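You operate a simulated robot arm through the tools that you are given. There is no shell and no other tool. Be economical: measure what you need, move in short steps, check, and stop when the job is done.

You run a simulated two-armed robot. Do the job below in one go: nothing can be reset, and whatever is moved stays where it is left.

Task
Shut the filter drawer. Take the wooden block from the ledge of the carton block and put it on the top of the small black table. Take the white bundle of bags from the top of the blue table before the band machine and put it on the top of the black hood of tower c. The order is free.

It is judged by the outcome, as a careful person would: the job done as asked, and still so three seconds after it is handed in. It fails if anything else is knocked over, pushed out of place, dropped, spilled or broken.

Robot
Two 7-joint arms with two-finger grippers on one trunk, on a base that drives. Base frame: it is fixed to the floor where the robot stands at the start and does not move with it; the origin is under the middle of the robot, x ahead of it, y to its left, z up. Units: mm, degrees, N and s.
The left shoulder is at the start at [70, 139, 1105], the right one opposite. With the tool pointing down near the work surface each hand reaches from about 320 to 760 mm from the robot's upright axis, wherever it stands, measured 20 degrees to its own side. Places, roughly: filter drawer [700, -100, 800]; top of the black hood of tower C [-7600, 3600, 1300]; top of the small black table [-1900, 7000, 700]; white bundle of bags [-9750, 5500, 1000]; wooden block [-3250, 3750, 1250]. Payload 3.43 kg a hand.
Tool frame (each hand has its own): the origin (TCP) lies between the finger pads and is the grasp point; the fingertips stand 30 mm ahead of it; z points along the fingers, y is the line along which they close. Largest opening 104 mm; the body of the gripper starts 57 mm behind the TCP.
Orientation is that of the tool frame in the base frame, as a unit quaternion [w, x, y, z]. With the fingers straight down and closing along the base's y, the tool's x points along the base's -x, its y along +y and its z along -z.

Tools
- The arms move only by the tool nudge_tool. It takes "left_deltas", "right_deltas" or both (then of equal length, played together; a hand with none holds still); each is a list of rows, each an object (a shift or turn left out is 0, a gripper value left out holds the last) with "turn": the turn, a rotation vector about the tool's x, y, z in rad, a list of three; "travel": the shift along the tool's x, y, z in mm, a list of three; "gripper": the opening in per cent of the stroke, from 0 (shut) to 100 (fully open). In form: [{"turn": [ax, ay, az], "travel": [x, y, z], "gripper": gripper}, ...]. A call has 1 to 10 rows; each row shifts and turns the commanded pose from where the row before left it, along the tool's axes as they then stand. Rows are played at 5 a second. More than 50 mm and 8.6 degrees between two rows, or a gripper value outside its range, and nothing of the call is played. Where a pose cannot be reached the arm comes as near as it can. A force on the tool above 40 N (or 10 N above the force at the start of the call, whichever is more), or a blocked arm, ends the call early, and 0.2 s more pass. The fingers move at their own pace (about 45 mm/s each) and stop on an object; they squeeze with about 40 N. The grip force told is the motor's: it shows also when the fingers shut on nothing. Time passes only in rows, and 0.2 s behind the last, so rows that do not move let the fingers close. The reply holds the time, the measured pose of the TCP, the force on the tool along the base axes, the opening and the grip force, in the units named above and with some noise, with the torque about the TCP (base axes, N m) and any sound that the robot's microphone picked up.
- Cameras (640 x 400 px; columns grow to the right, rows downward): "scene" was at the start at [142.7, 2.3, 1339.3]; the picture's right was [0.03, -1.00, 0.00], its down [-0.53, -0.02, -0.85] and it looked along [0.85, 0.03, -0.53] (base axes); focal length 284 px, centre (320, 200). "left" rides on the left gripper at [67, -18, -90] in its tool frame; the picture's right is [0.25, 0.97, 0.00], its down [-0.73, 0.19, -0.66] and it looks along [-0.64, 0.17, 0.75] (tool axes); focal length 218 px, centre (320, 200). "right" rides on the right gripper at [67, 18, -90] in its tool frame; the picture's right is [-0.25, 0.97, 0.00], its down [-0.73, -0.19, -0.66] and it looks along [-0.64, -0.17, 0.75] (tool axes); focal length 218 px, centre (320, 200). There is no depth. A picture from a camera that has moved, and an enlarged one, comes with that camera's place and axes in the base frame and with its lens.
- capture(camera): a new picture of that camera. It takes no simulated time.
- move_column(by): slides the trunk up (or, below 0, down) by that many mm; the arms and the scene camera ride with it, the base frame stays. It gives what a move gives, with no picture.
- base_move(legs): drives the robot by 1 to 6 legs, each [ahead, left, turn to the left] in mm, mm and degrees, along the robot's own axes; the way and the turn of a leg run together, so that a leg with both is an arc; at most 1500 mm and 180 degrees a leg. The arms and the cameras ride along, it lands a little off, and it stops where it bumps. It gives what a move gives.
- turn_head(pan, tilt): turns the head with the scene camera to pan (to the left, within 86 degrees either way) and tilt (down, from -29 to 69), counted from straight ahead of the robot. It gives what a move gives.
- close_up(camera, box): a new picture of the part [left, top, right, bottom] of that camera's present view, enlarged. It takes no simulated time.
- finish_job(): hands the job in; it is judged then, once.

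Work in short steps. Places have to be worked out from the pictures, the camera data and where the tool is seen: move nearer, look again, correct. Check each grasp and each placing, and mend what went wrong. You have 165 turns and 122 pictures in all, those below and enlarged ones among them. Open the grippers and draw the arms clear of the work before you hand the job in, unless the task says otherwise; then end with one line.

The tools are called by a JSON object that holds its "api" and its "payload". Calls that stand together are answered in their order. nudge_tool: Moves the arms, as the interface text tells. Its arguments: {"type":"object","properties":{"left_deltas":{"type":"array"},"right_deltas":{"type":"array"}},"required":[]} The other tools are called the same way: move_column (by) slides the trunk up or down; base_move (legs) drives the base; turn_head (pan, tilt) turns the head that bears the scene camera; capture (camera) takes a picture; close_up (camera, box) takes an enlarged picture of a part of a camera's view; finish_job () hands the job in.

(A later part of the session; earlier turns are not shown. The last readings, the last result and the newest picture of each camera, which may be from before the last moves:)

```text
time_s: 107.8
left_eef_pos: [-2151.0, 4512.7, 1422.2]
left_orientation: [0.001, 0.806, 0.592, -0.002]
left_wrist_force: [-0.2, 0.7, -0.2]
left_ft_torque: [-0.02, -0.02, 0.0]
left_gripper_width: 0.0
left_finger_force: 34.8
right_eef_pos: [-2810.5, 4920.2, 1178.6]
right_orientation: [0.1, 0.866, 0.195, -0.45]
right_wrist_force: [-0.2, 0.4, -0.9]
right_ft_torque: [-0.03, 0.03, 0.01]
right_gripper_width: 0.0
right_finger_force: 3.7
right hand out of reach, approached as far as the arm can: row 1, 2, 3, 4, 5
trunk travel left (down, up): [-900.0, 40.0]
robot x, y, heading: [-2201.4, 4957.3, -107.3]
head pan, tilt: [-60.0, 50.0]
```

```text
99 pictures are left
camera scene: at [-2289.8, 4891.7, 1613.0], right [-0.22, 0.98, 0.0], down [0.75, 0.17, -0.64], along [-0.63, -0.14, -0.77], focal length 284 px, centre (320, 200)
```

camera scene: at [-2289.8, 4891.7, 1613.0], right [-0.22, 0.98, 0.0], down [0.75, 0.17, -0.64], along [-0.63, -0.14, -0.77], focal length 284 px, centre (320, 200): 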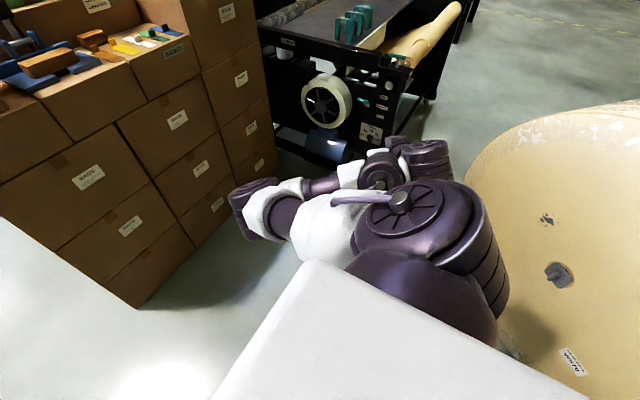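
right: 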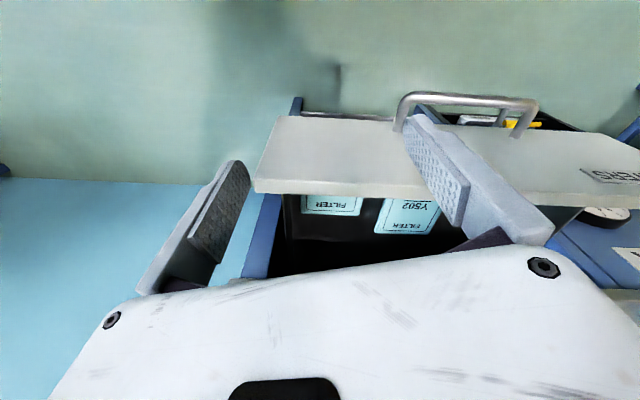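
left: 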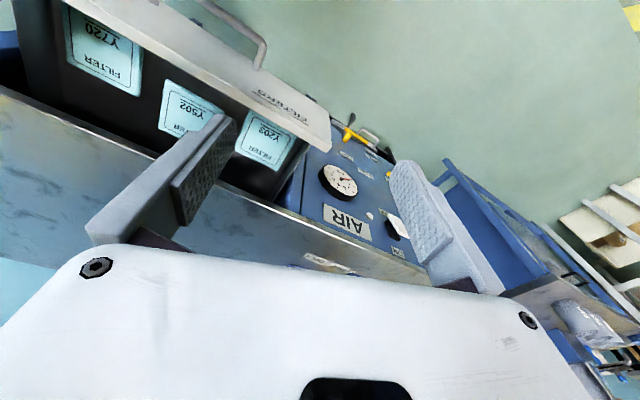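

The elbow flipped to a better posture. I now turn the right hand back to straight-down while bringing it to the front.

{"api": "nudge_tool", "payload": {"right_deltas": [{"travel": [0, 41, -13], "turn": [-0.0441, 0.1, -0.0842]}, {"travel": [-3, 40, -12], "turn": [-0.0441, 0.1, -0.0842]}, {"travel": [-6, 40, -12], "turn": [-0.0441, 0.1, -0.0842]}, {"travel": [-8, 39, -11], "turn": [-0.0441, 0.1, -0.0842]}, {"travel": [-11, 38, -11], "turn": [-0.0441, 0.1, -0.0842]}, {"travel": [-14, 38, -10], "turn": [-0.0441, 0.1, -0.0842]}, {"travel": [-17, 37, -9], "turn": [-0.0441, 0.1, -0.0842]}, {"travel": [-20, 36, -8], "turn": [-0.0441, 0.1, -0.0842]}, {"travel": [-22, 36, -8], "turn": [-0.0441, 0.1, -0.0842]}]}}

{"api": "capture", "payload": {"camera": "scene"}}

```text
time_s: 109.8
left_eef_pos: [-2149.3, 4513.4, 1422.6]
left_orientation: [0.0, 0.806, 0.592, -0.001]
left_wrist_force: [-0.5, 0.1, -0.4]
left_ft_torque: [0.01, -0.02, 0.02]
left_gripper_width: 0.0
left_finger_force: 34.9
right_eef_pos: [-2577.0, 4821.4, 1006.1]
right_orientation: [0.017, 0.808, 0.589, -0.026]
right_wrist_force: [0.2, 0.4, 0.3]
right_ft_torque: [0.01, -0.02, -0.02]
right_gripper_width: 0.0
right_finger_force: 34.7
right hand out of reach, approached as far as the arm can: row 1, 2, 3, 4, 5, 6, 7, 8, 9
trunk travel left (down, up): [-900.0, 40.0]
robot x, y, heading: [-2204.2, 4953.7, -107.2]
head pan, tilt: [-60.0, 50.0]
```

```text
98 pictures are left
camera scene: at [-2288.7, 4892.5, 1613.1], right [-0.22, 0.98, 0.0], down [0.75, 0.17, -0.64], along [-0.63, -0.14, -0.77], focal length 284 px, centre (320, 200)
```

scene: 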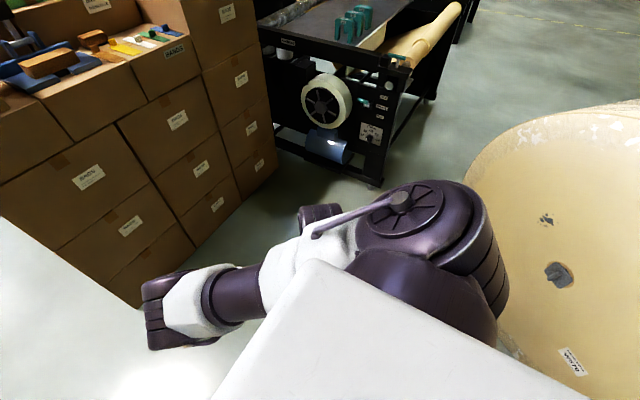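

Right arm is now tucked nicely, tool down beside the body. I drive ahead and then sideways to stand north of the block, stopping short for a look.

{"api": "base_move", "payload": {"legs": [[500, 0, 0], [0, -830, 0]]}}

{"api": "turn_head", "payload": {"pan": 0, "tilt": 35}}

{"api": "capture", "payload": {"camera": "scene"}}

```text
time_s: 116.9
left_eef_pos: [-3118.7, 4288.5, 1422.9]
left_orientation: [0.0, 0.809, 0.587, -0.002]
left_wrist_force: [-0.3, 0.3, 0.3]
left_ft_torque: [0.01, 0.0, 0.03]
left_gripper_width: 0.1
left_finger_force: 34.6
right_eef_pos: [-3539.7, 4601.7, 1006.1]
right_orientation: [0.019, 0.813, 0.582, -0.025]
right_wrist_force: [-0.3, -0.4, 0.2]
right_ft_torque: [-0.02, -0.01, -0.01]
right_gripper_width: 0.3
right_finger_force: 34.6
trunk travel left (down, up): [-900.0, 40.0]
robot x, y, heading: [-3165.1, 4735.0, -108.0]
head pan, tilt: [-60.0, 50.0]
```

```text
time_s: 118.2
left_eef_pos: [-3119.1, 4288.3, 1421.8]
left_orientation: [0.0, 0.81, 0.587, -0.001]
left_wrist_force: [0.3, 0.5, 0.4]
left_ft_torque: [0.01, 0.04, -0.01]
left_gripper_width: 0.1
left_finger_force: 35.1
right_eef_pos: [-3542.4, 4600.7, 1005.7]
right_orientation: [0.019, 0.813, 0.582, -0.025]
right_wrist_force: [-0.7, -0.2, 0.6]
right_ft_torque: [-0.03, -0.01, 0.01]
right_gripper_width: 0.1
right_finger_force: 34.2
trunk travel left (down, up): [-900.0, 40.0]
robot x, y, heading: [-3164.8, 4735.9, -108.1]
head pan, tilt: [0.0, 35.0]
```

```text
97 pictures are left
camera scene: at [-3205.8, 4601.6, 1634.7], right [-0.95, 0.31, 0.0], down [0.18, 0.55, -0.82], along [-0.25, -0.78, -0.57], focal length 284 px, centre (320, 200)
```

scene: 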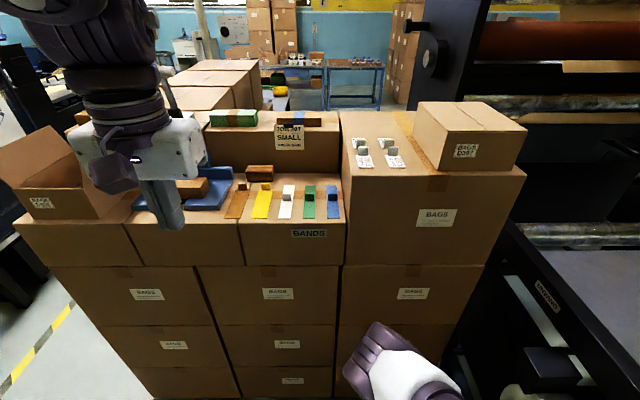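

Good view of the ledge. I zoom on the wooden block and its neighbours.

{"api": "close_up", "payload": {"camera": "scene", "box": [190, 100, 370, 212]}}

```text
3.56 times, centred on (280, 156) of scene
camera zoom: at [-3205.8, 4601.6, 1634.7], right [-0.95, 0.31, 0.0], down [0.18, 0.55, -0.82], along [-0.25, -0.78, -0.57], focal length 1009 px, centre (462, 356)
```

zoom: 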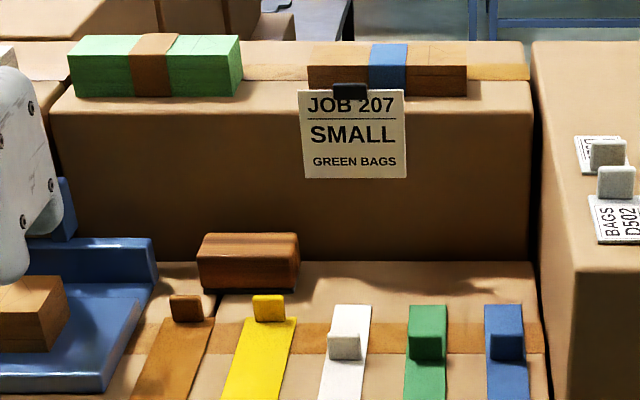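

The grained wooden block sits at about [-3268, 3757], base z≈1150, ~90 mm long E-W and ~45 deep, nearly against the rear carton. I'll grip its ends with the tool tilted to keep the body off the rear carton. Driving 310 mm closer.

{"api": "base_move", "payload": {"legs": [[0, 0, 1.2], [310, 0, 0]]}}

{"api": "capture", "payload": {"camera": "left"}}

{"api": "capture", "payload": {"camera": "scene"}}

```text
time_s: 120.6
left_eef_pos: [-3197.0, 4001.3, 1423.7]
left_orientation: [0.001, 0.802, 0.597, -0.002]
left_wrist_force: [0.7, 0.9, -0.1]
left_ft_torque: [-0.04, -0.01, 0.01]
left_gripper_width: 0.1
left_finger_force: 35.0
right_eef_pos: [-3626.1, 4305.2, 1008.1]
right_orientation: [0.02, 0.806, 0.592, -0.025]
right_wrist_force: [-0.4, 0.1, -0.9]
right_ft_torque: [0.01, 0.0, 0.01]
right_gripper_width: 0.2
right_finger_force: 34.9
trunk travel left (down, up): [-900.0, 40.0]
robot x, y, heading: [-3254.7, 4440.0, -106.6]
head pan, tilt: [0.0, 35.0]
```

```text
95 pictures are left
camera left: at [-3192.4, 4071.9, 1512.1], right [1.0, -0.04, 0.0], down [-0.03, -0.75, 0.66], along [-0.02, -0.66, -0.75], focal length 218 px, centre (320, 200)
```

left: 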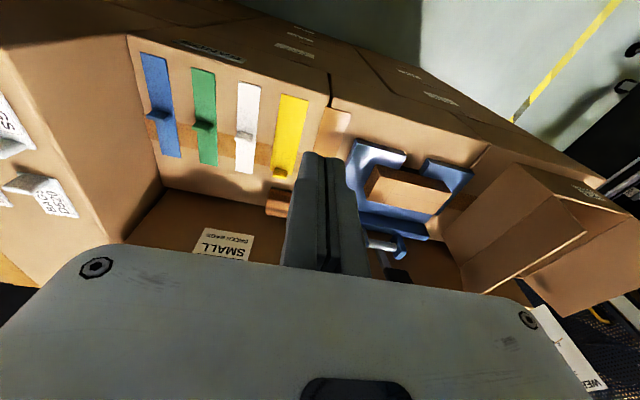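

```text
94 pictures are left
camera scene: at [-3289.2, 4313.3, 1635.0], right [-0.96, 0.29, 0.0], down [0.16, 0.55, -0.82], along [-0.24, -0.79, -0.57], focal length 284 px, centre (320, 200)
```

scene: 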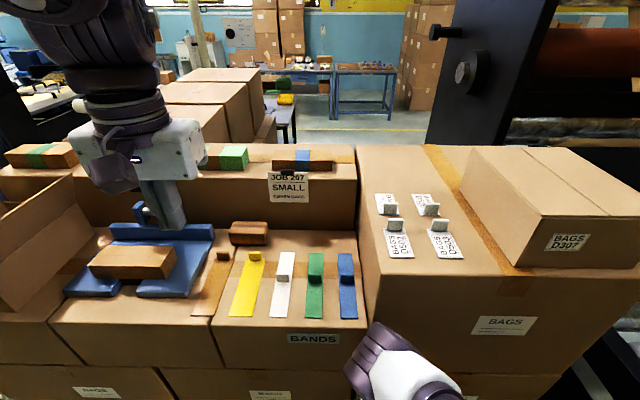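

Ray crossings agree: block front-bottom centre ≈ [-3270, 3772, 1147]; the hand is already laterally aligned. I open, go forward above it, tilt 24° and look.

{"api": "nudge_tool", "payload": {"left_deltas": [{"travel": [-40, 0, 0], "gripper": 100}, {"travel": [-40, 0, 0]}, {"travel": [-40, 0, 0]}, {"turn": [0, -0.14, 0]}, {"turn": [0, -0.14, 0]}, {"turn": [0, -0.14, 0]}, {}]}}

{"api": "capture", "payload": {"camera": "left"}}

```text
time_s: 122.2
left_eef_pos: [-3233.2, 3885.0, 1423.6]
left_orientation: [0.125, 0.784, 0.584, -0.169]
left_wrist_force: [0.1, -0.8, 0.1]
left_ft_torque: [0.0, 0.0, -0.02]
left_gripper_width: 103.8
left_finger_force: 0.0
right_eef_pos: [-3626.3, 4301.9, 1005.7]
right_orientation: [0.018, 0.806, 0.591, -0.024]
right_wrist_force: [-0.4, 0.2, -0.4]
right_ft_torque: [-0.01, 0.01, -0.02]
right_gripper_width: 0.0
right_finger_force: 34.5
trunk travel left (down, up): [-900.0, 40.0]
robot x, y, heading: [-3254.7, 4444.7, -106.7]
head pan, tilt: [0.0, 35.0]
```

```text
93 pictures are left
camera left: at [-3220.6, 3983.9, 1476.8], right [0.99, -0.06, -0.1], down [0.07, -0.43, 0.9], along [-0.1, -0.9, -0.43], focal length 218 px, centre (320, 200)
```

left: 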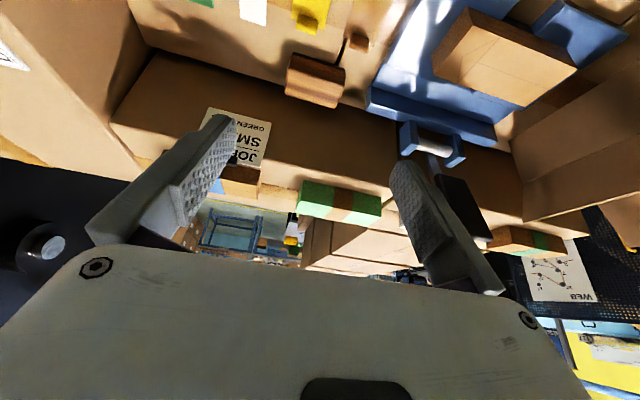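

Block centre reads [-3272, 3764]. The remaining way is nearly along the tool axis; I go 180 mm of 270 and check.

{"api": "nudge_tool", "payload": {"left_deltas": [{"travel": [-3, -1, 45]}, {"travel": [-3, -1, 45]}, {"travel": [-3, -1, 45]}, {"travel": [-3, 0, 45]}]}}

{"api": "capture", "payload": {"camera": "left"}}

```text
time_s: 123.2
left_eef_pos: [-3257.0, 3804.5, 1261.8]
left_orientation: [0.125, 0.784, 0.584, -0.168]
left_wrist_force: [0.9, -0.4, -0.8]
left_ft_torque: [0.04, 0.0, 0.03]
left_gripper_width: 103.7
left_finger_force: 0.1
right_eef_pos: [-3626.6, 4300.2, 1005.6]
right_orientation: [0.017, 0.805, 0.592, -0.024]
right_wrist_force: [-0.5, 0.1, -0.5]
right_ft_torque: [0.0, -0.01, -0.03]
right_gripper_width: 0.0
right_finger_force: 35.0
trunk travel left (down, up): [-900.0, 40.0]
robot x, y, heading: [-3253.0, 4443.1, -106.7]
head pan, tilt: [0.0, 35.0]
```

```text
92 pictures are left
camera left: at [-3244.8, 3903.7, 1316.1], right [0.99, -0.06, -0.1], down [0.07, -0.44, 0.9], along [-0.1, -0.9, -0.43], focal length 218 px, centre (320, 200)
```

left: 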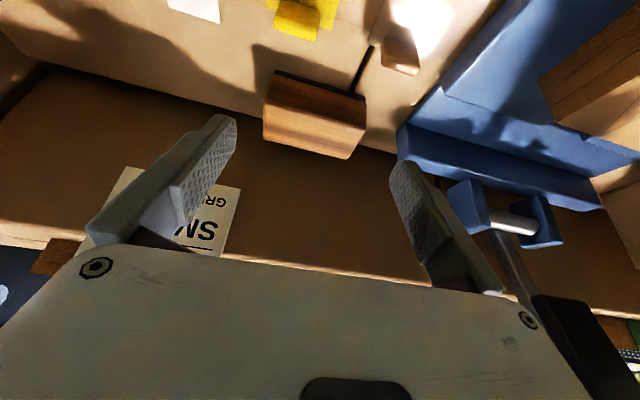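

Block centred within 4 mm, gap about 9 mm each side. I descend the last ~85 mm along the tool axis, then close.

{"api": "nudge_tool", "payload": {"left_deltas": [{"travel": [0, -4, 40]}, {"travel": [0, 0, 30]}, {"travel": [0, 0, 14]}]}}

{"api": "capture", "payload": {"camera": "left"}}

{"api": "capture", "payload": {"camera": "scene"}}

```text
time_s: 124.0
left_eef_pos: [-3270.7, 3771.3, 1188.0]
left_orientation: [0.125, 0.784, 0.584, -0.169]
left_wrist_force: [0.0, 0.6, -1.5]
left_ft_torque: [0.0, 0.02, -0.02]
left_gripper_width: 103.9
left_finger_force: 0.0
right_eef_pos: [-3626.8, 4302.5, 1007.2]
right_orientation: [0.018, 0.806, 0.591, -0.026]
right_wrist_force: [-0.7, -0.3, 0.2]
right_ft_torque: [-0.02, -0.03, 0.01]
right_gripper_width: 0.0
right_finger_force: 34.8
trunk travel left (down, up): [-900.0, 40.0]
robot x, y, heading: [-3255.5, 4444.4, -106.7]
head pan, tilt: [0.0, 35.0]
```

```text
91 pictures are left
camera left: at [-3259.0, 3871.4, 1241.3], right [0.99, -0.06, -0.1], down [0.07, -0.43, 0.9], along [-0.1, -0.9, -0.43], focal length 218 px, centre (320, 200)
```

left: 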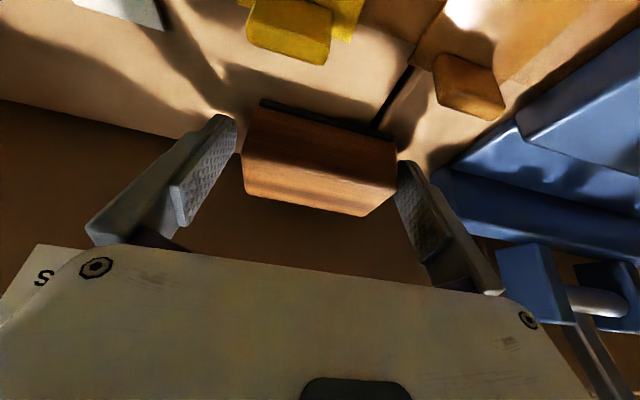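

```text
90 pictures are left
camera scene: at [-3289.8, 4310.7, 1634.8], right [-0.96, 0.29, 0.0], down [0.16, 0.55, -0.82], along [-0.23, -0.78, -0.57], focal length 284 px, centre (320, 200)
```

scene: 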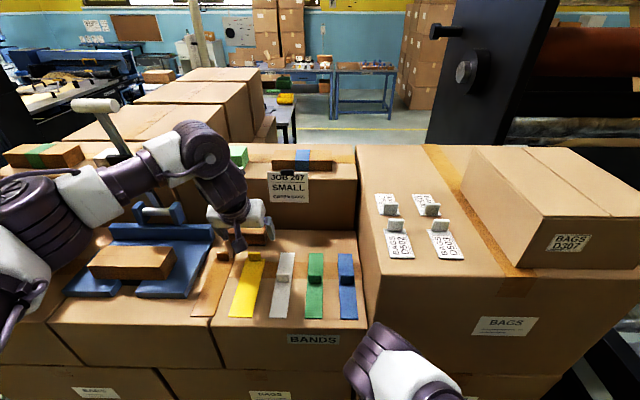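

The fingers straddle the block's ends. I go 5 mm deeper and close.

{"api": "nudge_tool", "payload": {"left_deltas": [{"travel": [-2, 0, 5]}, {"gripper": 0}, {}, {}, {}]}}

{"api": "capture", "payload": {"camera": "left"}}

```text
time_s: 125.2
left_eef_pos: [-3272.9, 3769.0, 1182.7]
left_orientation: [0.124, 0.785, 0.584, -0.167]
left_wrist_force: [-0.7, 0.5, 0.5]
left_ft_torque: [0.02, -0.03, 0.02]
left_gripper_width: 87.5
left_finger_force: 40.0
right_eef_pos: [-3626.3, 4301.5, 1007.2]
right_orientation: [0.018, 0.806, 0.591, -0.024]
right_wrist_force: [-1.1, 0.4, 0.0]
right_ft_torque: [-0.01, 0.01, -0.02]
right_gripper_width: 0.1
right_finger_force: 35.1
trunk travel left (down, up): [-900.0, 40.0]
robot x, y, heading: [-3252.1, 4446.2, -106.8]
head pan, tilt: [0.0, 35.0]
```

```text
89 pictures are left
camera left: at [-3260.4, 3867.0, 1237.0], right [0.99, -0.06, -0.1], down [0.07, -0.44, 0.9], along [-0.1, -0.9, -0.43], focal length 218 px, centre (320, 200)
```

left: 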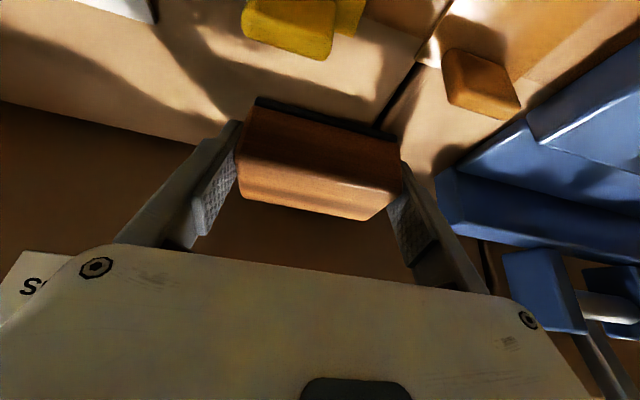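

Gripped at 87.5 mm. I lift straight up.

{"api": "nudge_tool", "payload": {"left_deltas": [{"travel": [-6, 0, -14]}, {"travel": [-16, 0, -37]}, {"travel": [-16, 0, -37]}, {"travel": [-16, 0, -37]}, {"travel": [-16, 0, -37]}, {"travel": [-16, 0, -37]}]}}

{"api": "capture", "payload": {"camera": "left"}}

```text
time_s: 126.6
left_eef_pos: [-3269.7, 3773.3, 1401.1]
left_orientation: [0.125, 0.784, 0.584, -0.168]
left_wrist_force: [-0.7, 0.5, -1.2]
left_ft_torque: [0.01, -0.03, -0.03]
left_gripper_width: 87.5
left_finger_force: 40.1
right_eef_pos: [-3626.3, 4303.5, 1006.4]
right_orientation: [0.019, 0.805, 0.592, -0.026]
right_wrist_force: [-0.6, -0.8, -0.2]
right_ft_torque: [0.02, 0.0, 0.02]
right_gripper_width: 0.0
right_finger_force: 34.8
trunk travel left (down, up): [-900.0, 40.0]
robot x, y, heading: [-3255.4, 4438.3, -106.7]
head pan, tilt: [0.0, 35.0]
```

```text
88 pictures are left
camera left: at [-3258.4, 3871.9, 1453.4], right [0.99, -0.06, -0.1], down [0.07, -0.43, 0.9], along [-0.1, -0.9, -0.43], focal length 218 px, centre (320, 200)
```

left: 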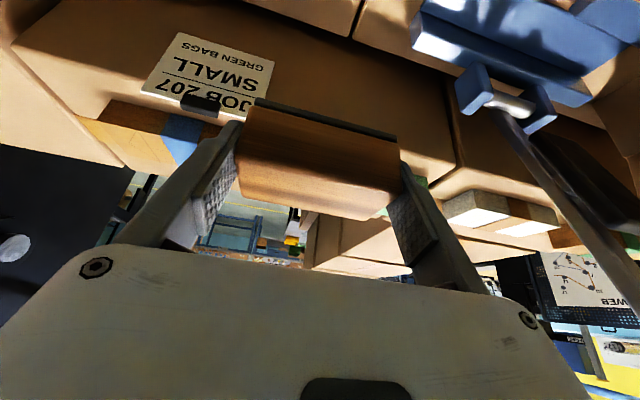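

The block is held. I straighten the tool, draw it in, then reverse, sidestep east and turn to face north towards the black table.

{"api": "nudge_tool", "payload": {"left_deltas": [{"turn": [0, 0.14, 0]}, {"turn": [0, 0.14, 0]}, {"turn": [0, 0.14, 0]}, {"travel": [40, 0, 0]}, {"travel": [40, 0, 0]}, {"travel": [40, 0, 0]}, {"travel": [40, 0, 0]}]}}

{"api": "base_move", "payload": {"legs": [[-500, 0, 0], [0, 800, 0], [0, 0, 180], [700, 0, 0]]}}

{"api": "capture", "payload": {"camera": "scene"}}

```text
time_s: 128.2
left_eef_pos: [-3221.7, 3925.0, 1377.3]
left_orientation: [0.042, 0.8, 0.596, -0.059]
left_wrist_force: [-0.3, 0.0, -0.9]
left_ft_torque: [-0.03, 0.01, 0.01]
left_gripper_width: 87.2
left_finger_force: 40.0
left hand out of reach, approached as far as the arm can: row 3
right_eef_pos: [-3623.5, 4302.5, 1007.0]
right_orientation: [0.018, 0.805, 0.592, -0.027]
right_wrist_force: [1.2, 0.2, -0.6]
right_ft_torque: [-0.02, 0.02, 0.01]
right_gripper_width: 0.0
right_finger_force: 35.2
trunk travel left (down, up): [-900.0, 40.0]
robot x, y, heading: [-3255.1, 4446.7, -106.8]
head pan, tilt: [0.0, 35.0]
```

```text
time_s: 146.0
left_eef_pos: [-2123.0, 5887.6, 1378.0]
left_orientation: [0.058, -0.59, 0.804, 0.043]
left_wrist_force: [-0.2, -1.0, -1.6]
left_ft_torque: [-0.01, 0.0, 0.03]
left_gripper_width: 86.9
left_finger_force: 40.0
right_eef_pos: [-1727.1, 5502.7, 1005.9]
right_orientation: [0.025, -0.585, 0.81, 0.018]
right_wrist_force: [-0.1, 0.2, -0.6]
right_ft_torque: [0.01, 0.0, -0.01]
right_gripper_width: 0.0
right_finger_force: 34.8
trunk travel left (down, up): [-900.0, 40.0]
robot x, y, heading: [-2099.5, 5368.2, 72.6]
head pan, tilt: [0.0, 35.0]
```

```text
87 pictures are left
camera scene: at [-2057.2, 5496.7, 1634.9], right [0.95, -0.3, 0.0], down [-0.17, -0.55, -0.82], along [0.25, 0.78, -0.57], focal length 284 px, centre (320, 200)
```

scene: 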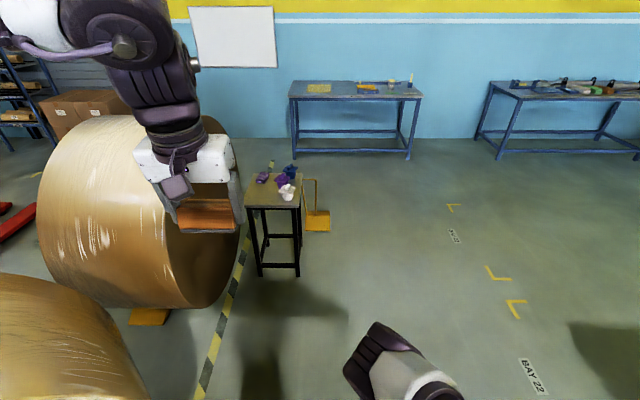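

The black table top spans about e -3946…-3642, n 5933…6234 with small items on the back and right; its front-left is free. I lower the trunk, drive nearer and look.

{"api": "move_column", "payload": {"by": -330}}

{"api": "base_move", "payload": {"legs": [[700, 90, 0]]}}

{"api": "turn_head", "payload": {"pan": 15, "tilt": 45}}

{"api": "capture", "payload": {"camera": "scene"}}

```text
time_s: 149.2
left_eef_pos: [-2121.7, 5889.7, 1046.2]
left_orientation: [0.057, -0.589, 0.805, 0.041]
left_wrist_force: [0.2, 0.7, -0.3]
left_ft_torque: [-0.01, 0.04, -0.02]
left_gripper_width: 87.1
left_finger_force: 40.1
right_eef_pos: [-1725.7, 5503.7, 676.5]
right_orientation: [0.025, -0.586, 0.81, 0.018]
right_wrist_force: [-0.1, 0.5, 0.8]
right_ft_torque: [0.01, 0.01, 0.02]
right_gripper_width: 0.0
right_finger_force: 35.1
trunk travel left (down, up): [-570.0, 370.0]
robot x, y, heading: [-2100.7, 5366.6, 72.7]
head pan, tilt: [0.0, 35.0]
```

```text
time_s: 153.1
left_eef_pos: [-1966.8, 6586.8, 1047.0]
left_orientation: [0.058, -0.577, 0.814, 0.041]
left_wrist_force: [0.0, 0.5, -2.0]
left_ft_torque: [-0.03, -0.02, 0.0]
left_gripper_width: 87.1
left_finger_force: 39.9
right_eef_pos: [-1584.2, 6189.5, 675.9]
right_orientation: [0.026, -0.572, 0.819, 0.017]
right_wrist_force: [0.8, -0.8, 0.2]
right_ft_torque: [0.02, 0.01, -0.05]
right_gripper_width: 0.0
right_finger_force: 34.8
trunk travel left (down, up): [-570.0, 370.0]
robot x, y, heading: [-1962.8, 6069.2, 70.8]
head pan, tilt: [0.0, 35.0]
```

```text
time_s: 153.9
left_eef_pos: [-1967.0, 6587.9, 1047.4]
left_orientation: [0.057, -0.577, 0.814, 0.041]
left_wrist_force: [-0.6, -0.6, -0.8]
left_ft_torque: [-0.04, 0.02, -0.01]
left_gripper_width: 87.0
left_finger_force: 39.4
right_eef_pos: [-1583.6, 6188.9, 676.7]
right_orientation: [0.026, -0.573, 0.819, 0.018]
right_wrist_force: [0.4, -1.2, 0.0]
right_ft_torque: [0.01, -0.01, -0.05]
right_gripper_width: 0.0
right_finger_force: 34.6
trunk travel left (down, up): [-570.0, 370.0]
robot x, y, heading: [-1964.1, 6064.1, 70.8]
head pan, tilt: [15.0, 45.0]
```

```text
86 pictures are left
camera scene: at [-1937.8, 6192.3, 1289.9], right [1.0, -0.08, 0.0], down [-0.05, -0.7, -0.71], along [0.05, 0.71, -0.71], focal length 284 px, centre (320, 200)
```

scene: 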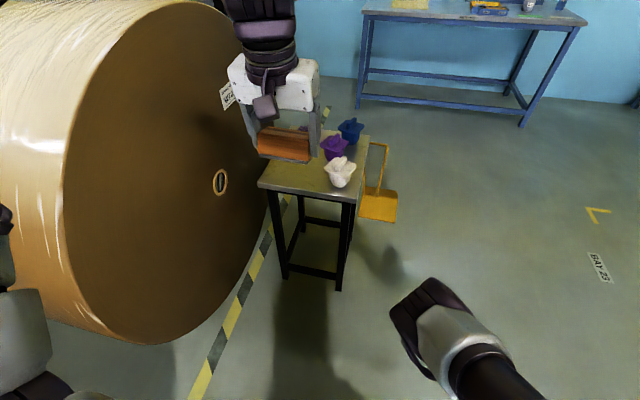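

The table's front-left corner is near [-2084, 6872]. I check with the left hand camera for the free surface under the block.

{"api": "capture", "payload": {"camera": "left"}}

{"api": "close_up", "payload": {"camera": "scene", "box": [230, 90, 400, 210]}}

```text
85 pictures are left
camera left: at [-1976.0, 6506.1, 1125.7], right [-1.0, 0.08, -0.04], down [0.03, 0.66, 0.75], along [0.09, 0.75, -0.66], focal length 218 px, centre (320, 200)
```

left: 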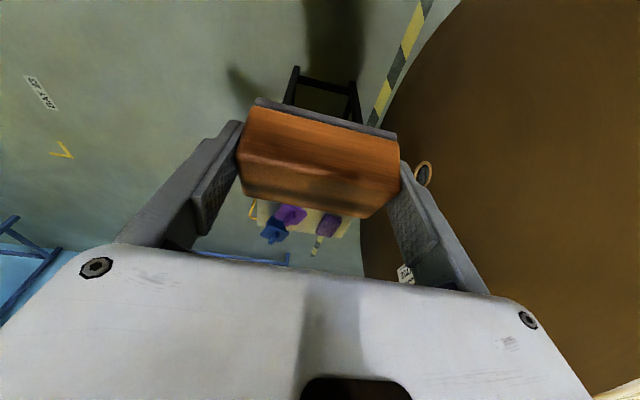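

```text
3.33 times, centred on (315, 150) of scene
camera zoom: at [-1937.8, 6192.3, 1289.9], right [1.0, -0.08, 0.0], down [-0.05, -0.7, -0.71], along [0.05, 0.71, -0.71], focal length 946 px, centre (337, 367)
```

zoom: 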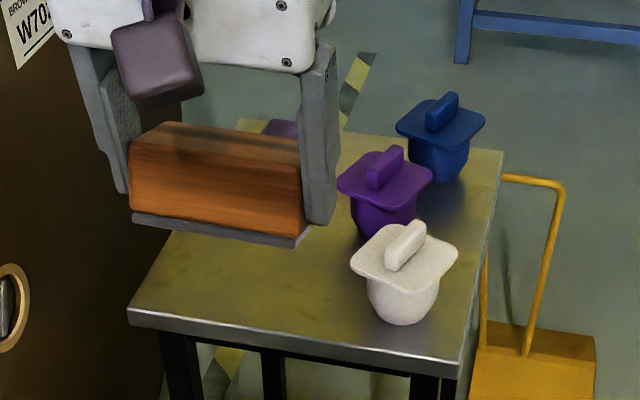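

Free spot on the table: about [-1990, 6930], left-front of the pots. I move the base 250 mm ahead and 40 mm left, keeping clear of the roll.

{"api": "base_move", "payload": {"legs": [[250, 40, 0]]}}

{"api": "nudge_tool", "payload": {"left_deltas": [{"turn": [0, -0.14, 0]}, {"turn": [0, -0.14, 0]}]}}

{"api": "capture", "payload": {"camera": "scene"}}

```text
time_s: 155.7
left_eef_pos: [-1924.2, 6838.3, 1046.4]
left_orientation: [0.058, -0.577, 0.813, 0.041]
left_wrist_force: [0.5, -0.3, -1.5]
left_ft_torque: [-0.02, 0.01, 0.0]
left_gripper_width: 87.1
left_finger_force: 39.5
right_eef_pos: [-1539.0, 6440.9, 675.7]
right_orientation: [0.025, -0.574, 0.818, 0.018]
right_wrist_force: [-0.2, 0.9, -0.5]
right_ft_torque: [-0.04, 0.02, 0.02]
right_gripper_width: 0.2
right_finger_force: 34.4
trunk travel left (down, up): [-570.0, 370.0]
robot x, y, heading: [-1916.4, 6314.7, 71.0]
head pan, tilt: [15.0, 45.0]
```

```text
time_s: 156.3
left_eef_pos: [-1924.7, 6839.3, 1046.7]
left_orientation: [0.171, -0.566, 0.798, 0.121]
left_wrist_force: [0.3, 0.3, -1.1]
left_ft_torque: [-0.01, 0.05, -0.03]
left_gripper_width: 87.0
left_finger_force: 40.4
right_eef_pos: [-1539.7, 6441.5, 676.6]
right_orientation: [0.025, -0.573, 0.819, 0.018]
right_wrist_force: [-1.1, 0.5, -0.2]
right_ft_torque: [0.05, 0.04, 0.0]
right_gripper_width: 0.0
right_finger_force: 34.5
trunk travel left (down, up): [-570.0, 370.0]
robot x, y, heading: [-1917.8, 6314.5, 70.8]
head pan, tilt: [15.0, 45.0]
```

```text
83 pictures are left
camera scene: at [-1893.4, 6444.2, 1289.8], right [1.0, -0.07, 0.0], down [-0.05, -0.71, -0.71], along [0.05, 0.7, -0.71], focal length 284 px, centre (320, 200)
```

scene: 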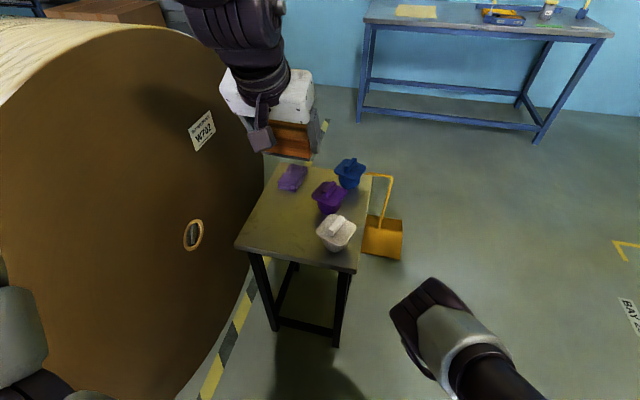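

Clear view now; tool is at the same 24° tilt as when gripping, so the block's base is level. I move over the free left-front area and lower to just above it.

{"api": "nudge_tool", "payload": {"left_deltas": [{"travel": [-33, 34, 15]}, {"travel": [-33, 34, 15]}, {"travel": [-33, 34, 15]}, {"travel": [20, 0, 45]}, {"travel": [20, 0, 45]}, {"travel": [20, 0, 45]}, {"travel": [20, 0, 45]}]}}

{"api": "capture", "payload": {"camera": "scene"}}

{"api": "capture", "payload": {"camera": "left"}}

```text
time_s: 157.9
left_eef_pos: [-1986.2, 6969.2, 846.4]
left_orientation: [0.171, -0.567, 0.796, 0.121]
left_wrist_force: [0.0, -0.2, -1.2]
left_ft_torque: [-0.03, -0.01, -0.01]
left_gripper_width: 87.0
left_finger_force: 39.8
right_eef_pos: [-1541.0, 6440.4, 676.4]
right_orientation: [0.025, -0.574, 0.818, 0.017]
right_wrist_force: [-0.1, 0.2, -0.2]
right_ft_torque: [-0.01, -0.02, -0.02]
right_gripper_width: 0.0
right_finger_force: 34.7
trunk travel left (down, up): [-570.0, 370.0]
robot x, y, heading: [-1918.0, 6312.9, 70.8]
head pan, tilt: [15.0, 45.0]
```

```text
82 pictures are left
camera scene: at [-1893.9, 6445.1, 1289.8], right [1.0, -0.07, 0.0], down [-0.05, -0.71, -0.71], along [0.05, 0.7, -0.71], focal length 284 px, centre (320, 200)
```

scene: 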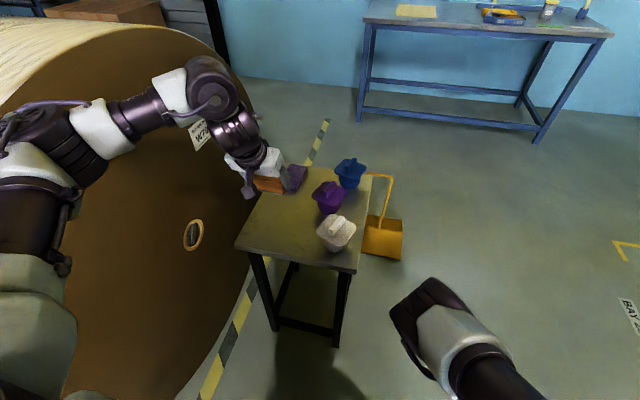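

```text
81 pictures are left
camera left: at [-2001.8, 6871.4, 900.8], right [-0.99, 0.1, -0.1], down [-0.05, 0.44, 0.9], along [0.14, 0.89, -0.43], focal length 218 px, centre (320, 200)
```

left: 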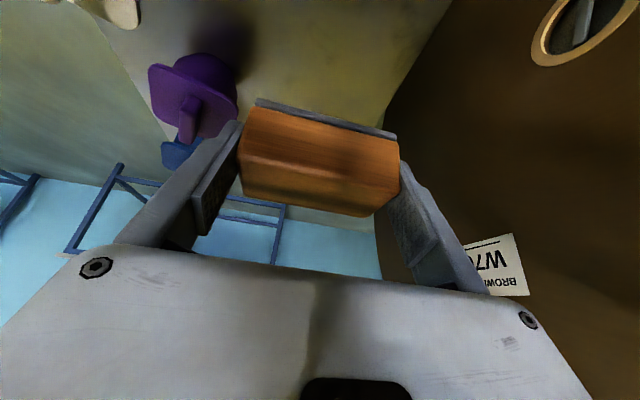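

The block is over free surface; pots are clear. I lower another ~90 mm then look.

{"api": "nudge_tool", "payload": {"left_deltas": [{"travel": [18, 0, 41]}, {"travel": [18, 0, 41]}]}}

{"api": "close_up", "payload": {"camera": "scene", "box": [210, 130, 390, 290]}}

{"api": "capture", "payload": {"camera": "left"}}

```text
time_s: 158.5
left_eef_pos: [-1981.3, 6971.4, 758.6]
left_orientation: [0.171, -0.567, 0.797, 0.121]
left_wrist_force: [-0.4, -0.2, -2.5]
left_ft_torque: [0.01, 0.01, 0.01]
left_gripper_width: 87.1
left_finger_force: 40.1
right_eef_pos: [-1539.8, 6441.2, 675.8]
right_orientation: [0.025, -0.574, 0.818, 0.017]
right_wrist_force: [0.1, 0.3, 0.6]
right_ft_torque: [-0.01, -0.04, -0.02]
right_gripper_width: 0.0
right_finger_force: 34.8
trunk travel left (down, up): [-570.0, 370.0]
robot x, y, heading: [-1917.5, 6316.7, 70.7]
head pan, tilt: [15.0, 45.0]
```

```text
2.50 times, centred on (300, 210) of scene
camera zoom: at [-1893.6, 6444.3, 1289.9], right [1.0, -0.07, 0.0], down [-0.05, -0.71, -0.71], along [0.05, 0.7, -0.71], focal length 710 px, centre (370, 175)
```

zoom: 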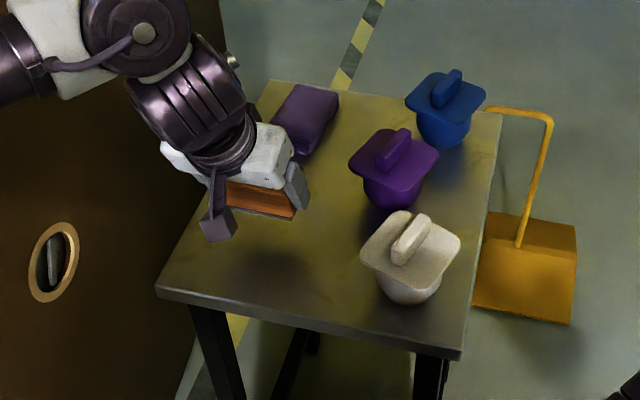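

```text
79 pictures are left
camera left: at [-1996.2, 6873.4, 812.3], right [-0.99, 0.1, -0.11], down [-0.05, 0.44, 0.9], along [0.13, 0.89, -0.43], focal length 218 px, centre (320, 200)
```

left: 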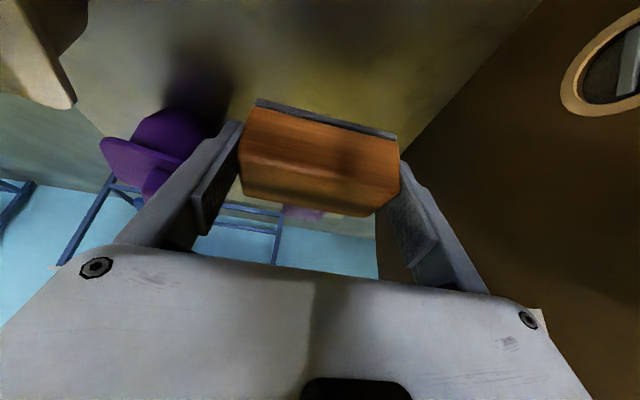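

Still above the surface. I lower in small 6 mm rows, watching the force.

{"api": "nudge_tool", "payload": {"left_deltas": [{"travel": [2.4, 0, 5.5]}, {"travel": [2.4, 0, 5.5]}, {"travel": [2.4, 0, 5.5]}, {"travel": [2.4, 0, 5.5]}, {}]}}

```text
time_s: 159.7
left_eef_pos: [-1983.7, 6975.3, 735.9]
left_orientation: [0.171, -0.568, 0.796, 0.122]
left_wrist_force: [-0.9, -0.4, -1.2]
left_ft_torque: [-0.03, 0.03, 0.02]
left_gripper_width: 87.3
left_finger_force: 39.7
right_eef_pos: [-1539.6, 6441.4, 675.4]
right_orientation: [0.026, -0.574, 0.818, 0.018]
right_wrist_force: [0.5, 0.0, 0.1]
right_ft_torque: [0.0, 0.01, -0.02]
right_gripper_width: 0.0
right_finger_force: 35.1
trunk travel left (down, up): [-570.0, 370.0]
robot x, y, heading: [-1919.5, 6314.2, 70.8]
head pan, tilt: [15.0, 45.0]
```

{"api": "nudge_tool", "payload": {"left_deltas": [{"travel": [2.4, 0, 5.5]}, {"travel": [2.4, 0, 5.5]}, {"travel": [2.4, 0, 5.5]}, {}]}}

{"api": "close_up", "payload": {"camera": "scene", "box": [230, 150, 350, 240]}}

```text
time_s: 160.7
left_eef_pos: [-1982.0, 6974.7, 716.9]
left_orientation: [0.17, -0.567, 0.797, 0.121]
left_wrist_force: [0.1, -0.2, -1.1]
left_ft_torque: [0.0, 0.04, -0.01]
left_gripper_width: 87.1
left_finger_force: 40.0
right_eef_pos: [-1540.5, 6440.4, 676.8]
right_orientation: [0.024, -0.574, 0.818, 0.018]
right_wrist_force: [0.3, 0.4, 0.3]
right_ft_torque: [-0.05, -0.03, -0.02]
right_gripper_width: 0.0
right_finger_force: 34.4
trunk travel left (down, up): [-570.0, 370.0]
robot x, y, heading: [-1917.9, 6317.6, 70.7]
head pan, tilt: [15.0, 45.0]
```

```text
4.44 times, centred on (290, 195) of scene
camera zoom: at [-1893.2, 6443.8, 1289.9], right [1.0, -0.07, 0.0], down [-0.05, -0.71, -0.71], along [0.05, 0.71, -0.71], focal length 1262 px, centre (453, 222)
```

zoom: 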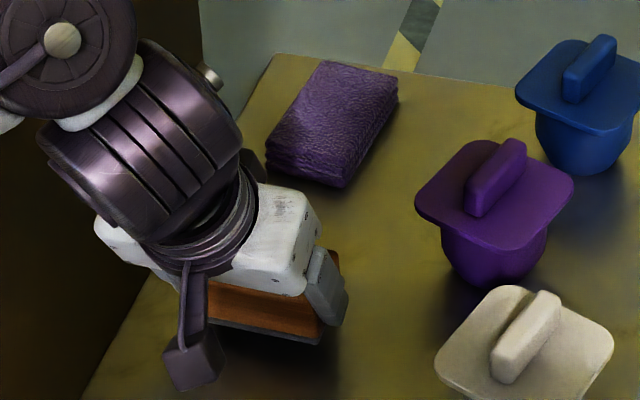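

Not yet touching; the table is nearer to z 650. I continue slowly.

{"api": "nudge_tool", "payload": {"left_deltas": [{"travel": [2.4, 0, 5.5]}, {"travel": [2.4, 0, 5.5]}, {"travel": [2, 0, 4]}, {}]}}

{"api": "nudge_tool", "payload": {"left_deltas": [{"travel": [1.6, 0, 3.7]}, {"travel": [1.6, 0, 3.7]}, {}]}}

```text
time_s: 161.7
left_eef_pos: [-1981.9, 6975.3, 703.9]
left_orientation: [0.173, -0.566, 0.797, 0.121]
left_wrist_force: [-0.8, 0.1, 7.4]
left_ft_torque: [0.19, -0.45, -0.01]
left_gripper_width: 87.0
left_finger_force: 39.9
right_eef_pos: [-1538.6, 6440.6, 676.2]
right_orientation: [0.026, -0.574, 0.818, 0.018]
right_wrist_force: [0.1, 0.3, 0.2]
right_ft_torque: [0.02, 0.03, 0.03]
right_gripper_width: 0.0
right_finger_force: 34.5
trunk travel left (down, up): [-570.0, 370.0]
robot x, y, heading: [-1918.4, 6314.6, 70.8]
head pan, tilt: [15.0, 45.0]
```

```text
time_s: 162.3
left_eef_pos: [-1981.2, 6979.4, 704.1]
left_orientation: [0.179, -0.567, 0.794, 0.127]
left_wrist_force: [-1.1, -4.3, 21.9]
left_ft_torque: [-0.28, 0.48, -0.1]
left_gripper_width: 87.3
left_finger_force: 40.2
right_eef_pos: [-1538.4, 6438.8, 676.9]
right_orientation: [0.025, -0.573, 0.819, 0.019]
right_wrist_force: [-0.4, 0.5, 0.1]
right_ft_torque: [-0.02, -0.01, -0.04]
right_gripper_width: 0.0
right_finger_force: 34.7
trunk travel left (down, up): [-570.0, 370.0]
robot x, y, heading: [-1921.1, 6314.8, 71.0]
head pan, tilt: [15.0, 45.0]
stopped in row 3 (left hand): the force on the tool passed its limit at 42 N (the readings are from after the stop); the commanded pose is now the measured one
```

The block is resting on the table (22 N contact). I open the fingers and withdraw along the tool axis.

{"api": "nudge_tool", "payload": {"left_deltas": [{"gripper": 100}, {}, {"travel": [0, 0, -15]}, {"travel": [0, 0, -30]}, {"travel": [0, 0, -45]}, {"travel": [0, 0, -45]}, {"travel": [0, 0, -45]}, {"travel": [0, 0, -45]}]}}

{"api": "close_up", "payload": {"camera": "scene", "box": [210, 130, 390, 290]}}

```text
time_s: 164.2
left_eef_pos: [-2010.2, 6886.1, 907.3]
left_orientation: [0.175, -0.567, 0.795, 0.124]
left_wrist_force: [-0.1, 0.0, 0.5]
left_ft_torque: [0.0, -0.02, -0.03]
left_gripper_width: 104.1
left_finger_force: 0.1
right_eef_pos: [-1538.0, 6439.5, 676.6]
right_orientation: [0.026, -0.574, 0.818, 0.018]
right_wrist_force: [0.9, 0.2, -0.2]
right_ft_torque: [0.03, 0.01, 0.04]
right_gripper_width: 0.0
right_finger_force: 34.3
trunk travel left (down, up): [-570.0, 370.0]
robot x, y, heading: [-1916.9, 6314.4, 71.1]
head pan, tilt: [15.0, 45.0]
```

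```text
2.50 times, centred on (300, 210) of scene
camera zoom: at [-1893.4, 6441.7, 1290.0], right [1.0, -0.07, 0.0], down [-0.05, -0.7, -0.71], along [0.05, 0.71, -0.71], focal length 710 px, centre (370, 175)
```

zoom: 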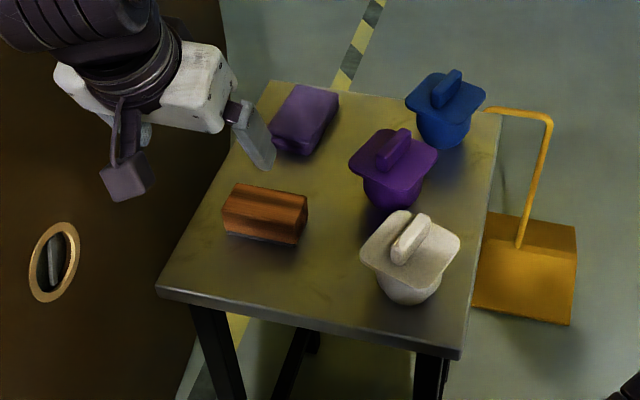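

The block stands flat and nothing else moved. I fold the left hand in, back away south, and turn west to find a way to the bundle.

{"api": "nudge_tool", "payload": {"left_deltas": [{"travel": [16, 0, -37], "gripper": 0}, {"travel": [16, 0, -37]}, {"travel": [40, 0, 0]}, {"travel": [40, -20, 0], "turn": [0, 0.14, 0]}, {"travel": [40, -20, 0], "turn": [0, 0.14, 0]}, {"travel": [0, -20, 0], "turn": [0, 0.14, 0]}, {"travel": [0, -20, 0]}]}}

{"api": "base_move", "payload": {"legs": [[-1400, 0, 0], [0, 0, 90]]}}

{"api": "move_column", "payload": {"by": 330}}

{"api": "turn_head", "payload": {"pan": -5, "tilt": 15}}

{"api": "capture", "payload": {"camera": "scene"}}

```text
time_s: 165.8
left_eef_pos: [-2063.3, 6744.7, 948.1]
left_orientation: [0.07, -0.573, 0.815, 0.047]
left_wrist_force: [0.4, 0.0, -0.4]
left_ft_torque: [0.0, 0.04, -0.03]
left_gripper_width: 0.0
left_finger_force: 35.4
left hand out of reach, approached as far as the arm can: row 3, 4, 5, 6, 7
right_eef_pos: [-1538.1, 6440.6, 676.5]
right_orientation: [0.025, -0.575, 0.818, 0.018]
right_wrist_force: [0.0, -0.2, -0.9]
right_ft_torque: [-0.01, 0.01, -0.03]
right_gripper_width: 0.0
right_finger_force: 34.9
trunk travel left (down, up): [-570.0, 370.0]
robot x, y, heading: [-1919.3, 6313.7, 71.0]
head pan, tilt: [15.0, 45.0]
```

```text
time_s: 176.6
left_eef_pos: [-2798.9, 4819.6, 946.8]
left_orientation: [-0.017, 0.982, -0.168, -0.083]
left_wrist_force: [-0.3, 0.6, -0.1]
left_ft_torque: [0.01, 0.04, -0.03]
left_gripper_width: 0.0
left_finger_force: 34.2
right_eef_pos: [-2497.9, 5347.6, 675.6]
right_orientation: [-0.006, 0.985, -0.17, -0.031]
right_wrist_force: [0.4, 0.1, -0.2]
right_ft_torque: [-0.02, -0.01, 0.06]
right_gripper_width: 0.1
right_finger_force: 34.6
trunk travel left (down, up): [-570.0, 370.0]
robot x, y, heading: [-2373.0, 4968.4, 161.3]
head pan, tilt: [15.0, 45.0]
```

```text
time_s: 179.9
left_eef_pos: [-2797.3, 4820.2, 1277.0]
left_orientation: [-0.017, 0.982, -0.168, -0.083]
left_wrist_force: [0.2, -0.7, 0.4]
left_ft_torque: [-0.01, -0.01, -0.02]
left_gripper_width: 0.2
left_finger_force: 34.8
right_eef_pos: [-2497.8, 5347.7, 1007.2]
right_orientation: [-0.005, 0.985, -0.17, -0.032]
right_wrist_force: [0.2, 0.3, -0.3]
right_ft_torque: [-0.02, 0.02, 0.0]
right_gripper_width: 0.1
right_finger_force: 34.9
trunk travel left (down, up): [-900.0, 40.0]
robot x, y, heading: [-2366.4, 4970.3, 161.1]
head pan, tilt: [15.0, 45.0]
```

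```text
time_s: 180.8
left_eef_pos: [-2797.0, 4821.1, 1276.7]
left_orientation: [-0.017, 0.982, -0.168, -0.084]
left_wrist_force: [0.7, 0.6, -0.7]
left_ft_torque: [0.0, -0.01, 0.05]
left_gripper_width: 0.0
left_finger_force: 34.6
right_eef_pos: [-2498.1, 5346.8, 1006.7]
right_orientation: [-0.006, 0.985, -0.17, -0.031]
right_wrist_force: [0.4, -0.2, 0.3]
right_ft_torque: [0.01, 0.01, 0.06]
right_gripper_width: 0.0
right_finger_force: 34.5
trunk travel left (down, up): [-900.0, 40.0]
robot x, y, heading: [-2369.3, 4965.7, 161.2]
head pan, tilt: [-5.0, 15.0]
```

```text
76 pictures are left
camera scene: at [-2500.1, 5021.5, 1666.6], right [0.4, 0.92, 0.0], down [0.24, -0.1, -0.97], along [-0.88, 0.39, -0.26], focal length 284 px, centre (320, 200)
```

scene: 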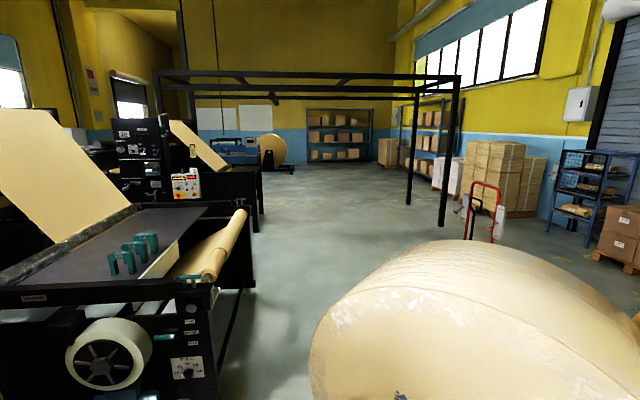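

The gap by the black machine is only ~450 mm, too narrow. I take the wider way north around the rolls: east, north past the yellow cart, then look west.

{"api": "base_move", "payload": {"legs": [[0, 0, -88], [1000, -900, 0], [1500, 0, 0], [700, 0, 0], [0, 0, 90]]}}

{"api": "capture", "payload": {"camera": "scene"}}

```text
time_s: 205.2
left_eef_pos: [-1203.1, 7655.9, 1276.7]
left_orientation: [-0.014, 0.987, -0.136, -0.084]
left_wrist_force: [-0.1, 0.2, 0.1]
left_ft_torque: [-0.03, -0.02, 0.0]
left_gripper_width: 0.2
left_finger_force: 34.5
right_eef_pos: [-938.4, 8201.1, 1006.2]
right_orientation: [-0.004, 0.99, -0.137, -0.03]
right_wrist_force: [0.0, -0.2, 0.8]
right_ft_torque: [0.02, 0.01, 0.0]
right_gripper_width: 0.0
right_finger_force: 34.8
trunk travel left (down, up): [-900.0, 40.0]
robot x, y, heading: [-783.7, 7828.0, 165.0]
head pan, tilt: [-5.0, 15.0]
```

```text
75 pictures are left
camera scene: at [-919.3, 7875.5, 1666.7], right [0.34, 0.94, 0.0], down [0.24, -0.09, -0.97], along [-0.91, 0.33, -0.26], focal length 284 px, centre (320, 200)
```

scene: 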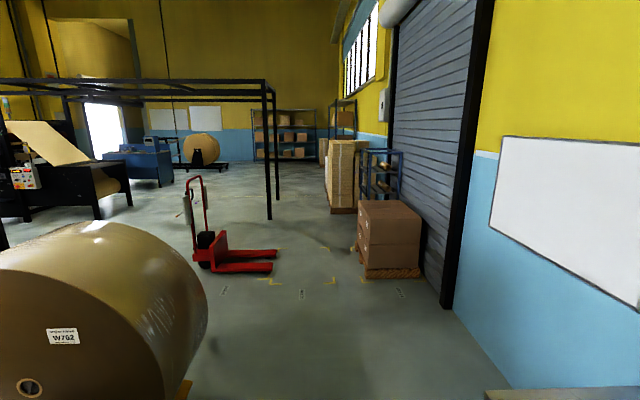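

Room between pallet jack (n ≤ 6900) and the north-side pallets (n ≥ 7790): I drive west along n≈7380 to e≈-7500, then turn south-west to look.

{"api": "base_move", "payload": {"legs": [[0, 0, -1.9], [1490, -110, 0], [1490, 0, 0]]}}

{"api": "capture", "payload": {"camera": "scene"}}

```text
time_s: 219.7
left_eef_pos: [-3966.4, 8626.8, 1276.6]
left_orientation: [-0.015, 0.985, -0.148, -0.085]
left_wrist_force: [0.1, 0.4, 0.0]
left_ft_torque: [-0.04, -0.03, 0.0]
left_gripper_width: 0.0
left_finger_force: 34.8
right_eef_pos: [-3689.1, 9164.8, 1006.7]
right_orientation: [-0.005, 0.988, -0.149, -0.031]
right_wrist_force: [0.6, 0.1, -0.3]
right_ft_torque: [0.03, 0.0, 0.02]
right_gripper_width: 0.0
right_finger_force: 34.7
trunk travel left (down, up): [-900.0, 40.0]
robot x, y, heading: [-3546.5, 8794.2, 163.6]
head pan, tilt: [-5.0, 15.0]
```

```text
74 pictures are left
camera scene: at [-3677.4, 8840.5, 1666.8], right [0.36, 0.93, 0.0], down [0.24, -0.09, -0.97], along [-0.9, 0.35, -0.26], focal length 284 px, centre (320, 200)
```

scene: 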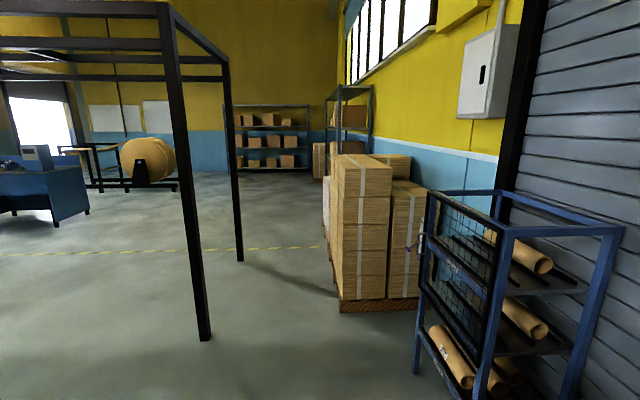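

Clear ahead. I continue 1500 mm west and turn south-west for a view of the west half.

{"api": "base_move", "payload": {"legs": [[1480, 0, 0], [0, 0, 70]]}}

{"api": "turn_head", "payload": {"pan": 0, "tilt": 10}}

{"api": "capture", "payload": {"camera": "scene"}}

```text
time_s: 230.2
left_eef_pos: [-4963.3, 8758.2, 1276.5]
left_orientation: [0.037, 0.89, 0.447, -0.078]
left_wrist_force: [-0.7, 0.5, -0.5]
left_ft_torque: [0.05, 0.03, 0.0]
left_gripper_width: 0.0
left_finger_force: 34.9
right_eef_pos: [-5377.1, 9199.3, 1007.1]
right_orientation: [0.014, 0.894, 0.447, -0.028]
right_wrist_force: [0.2, 0.3, 0.6]
right_ft_torque: [0.02, 0.0, -0.02]
right_gripper_width: 0.2
right_finger_force: 34.6
trunk travel left (down, up): [-900.0, 40.0]
robot x, y, heading: [-4981.2, 9209.3, -126.1]
head pan, tilt: [-5.0, 15.0]
```

```text
time_s: 230.8
left_eef_pos: [-4963.2, 8757.9, 1277.6]
left_orientation: [0.036, 0.89, 0.447, -0.078]
left_wrist_force: [-0.5, -0.9, 0.6]
left_ft_torque: [0.03, 0.02, 0.01]
left_gripper_width: 0.0
left_finger_force: 34.8
right_eef_pos: [-5377.4, 9201.1, 1006.7]
right_orientation: [0.013, 0.894, 0.447, -0.028]
right_wrist_force: [0.5, 0.1, 0.0]
right_ft_torque: [0.02, 0.01, 0.01]
right_gripper_width: 0.1
right_finger_force: 34.6
trunk travel left (down, up): [-900.0, 40.0]
robot x, y, heading: [-4978.0, 9211.6, -125.8]
head pan, tilt: [0.0, 10.0]
```

```text
73 pictures are left
camera scene: at [-5059.3, 9093.4, 1674.8], right [-0.81, 0.59, 0.0], down [0.1, 0.14, -0.98], along [-0.58, -0.8, -0.17], focal length 284 px, centre (320, 200)
```

scene: 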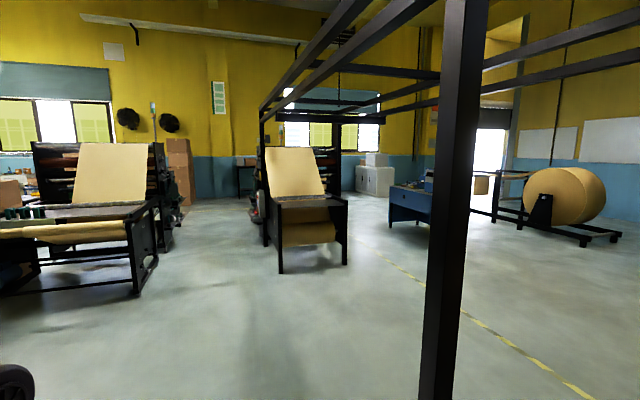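

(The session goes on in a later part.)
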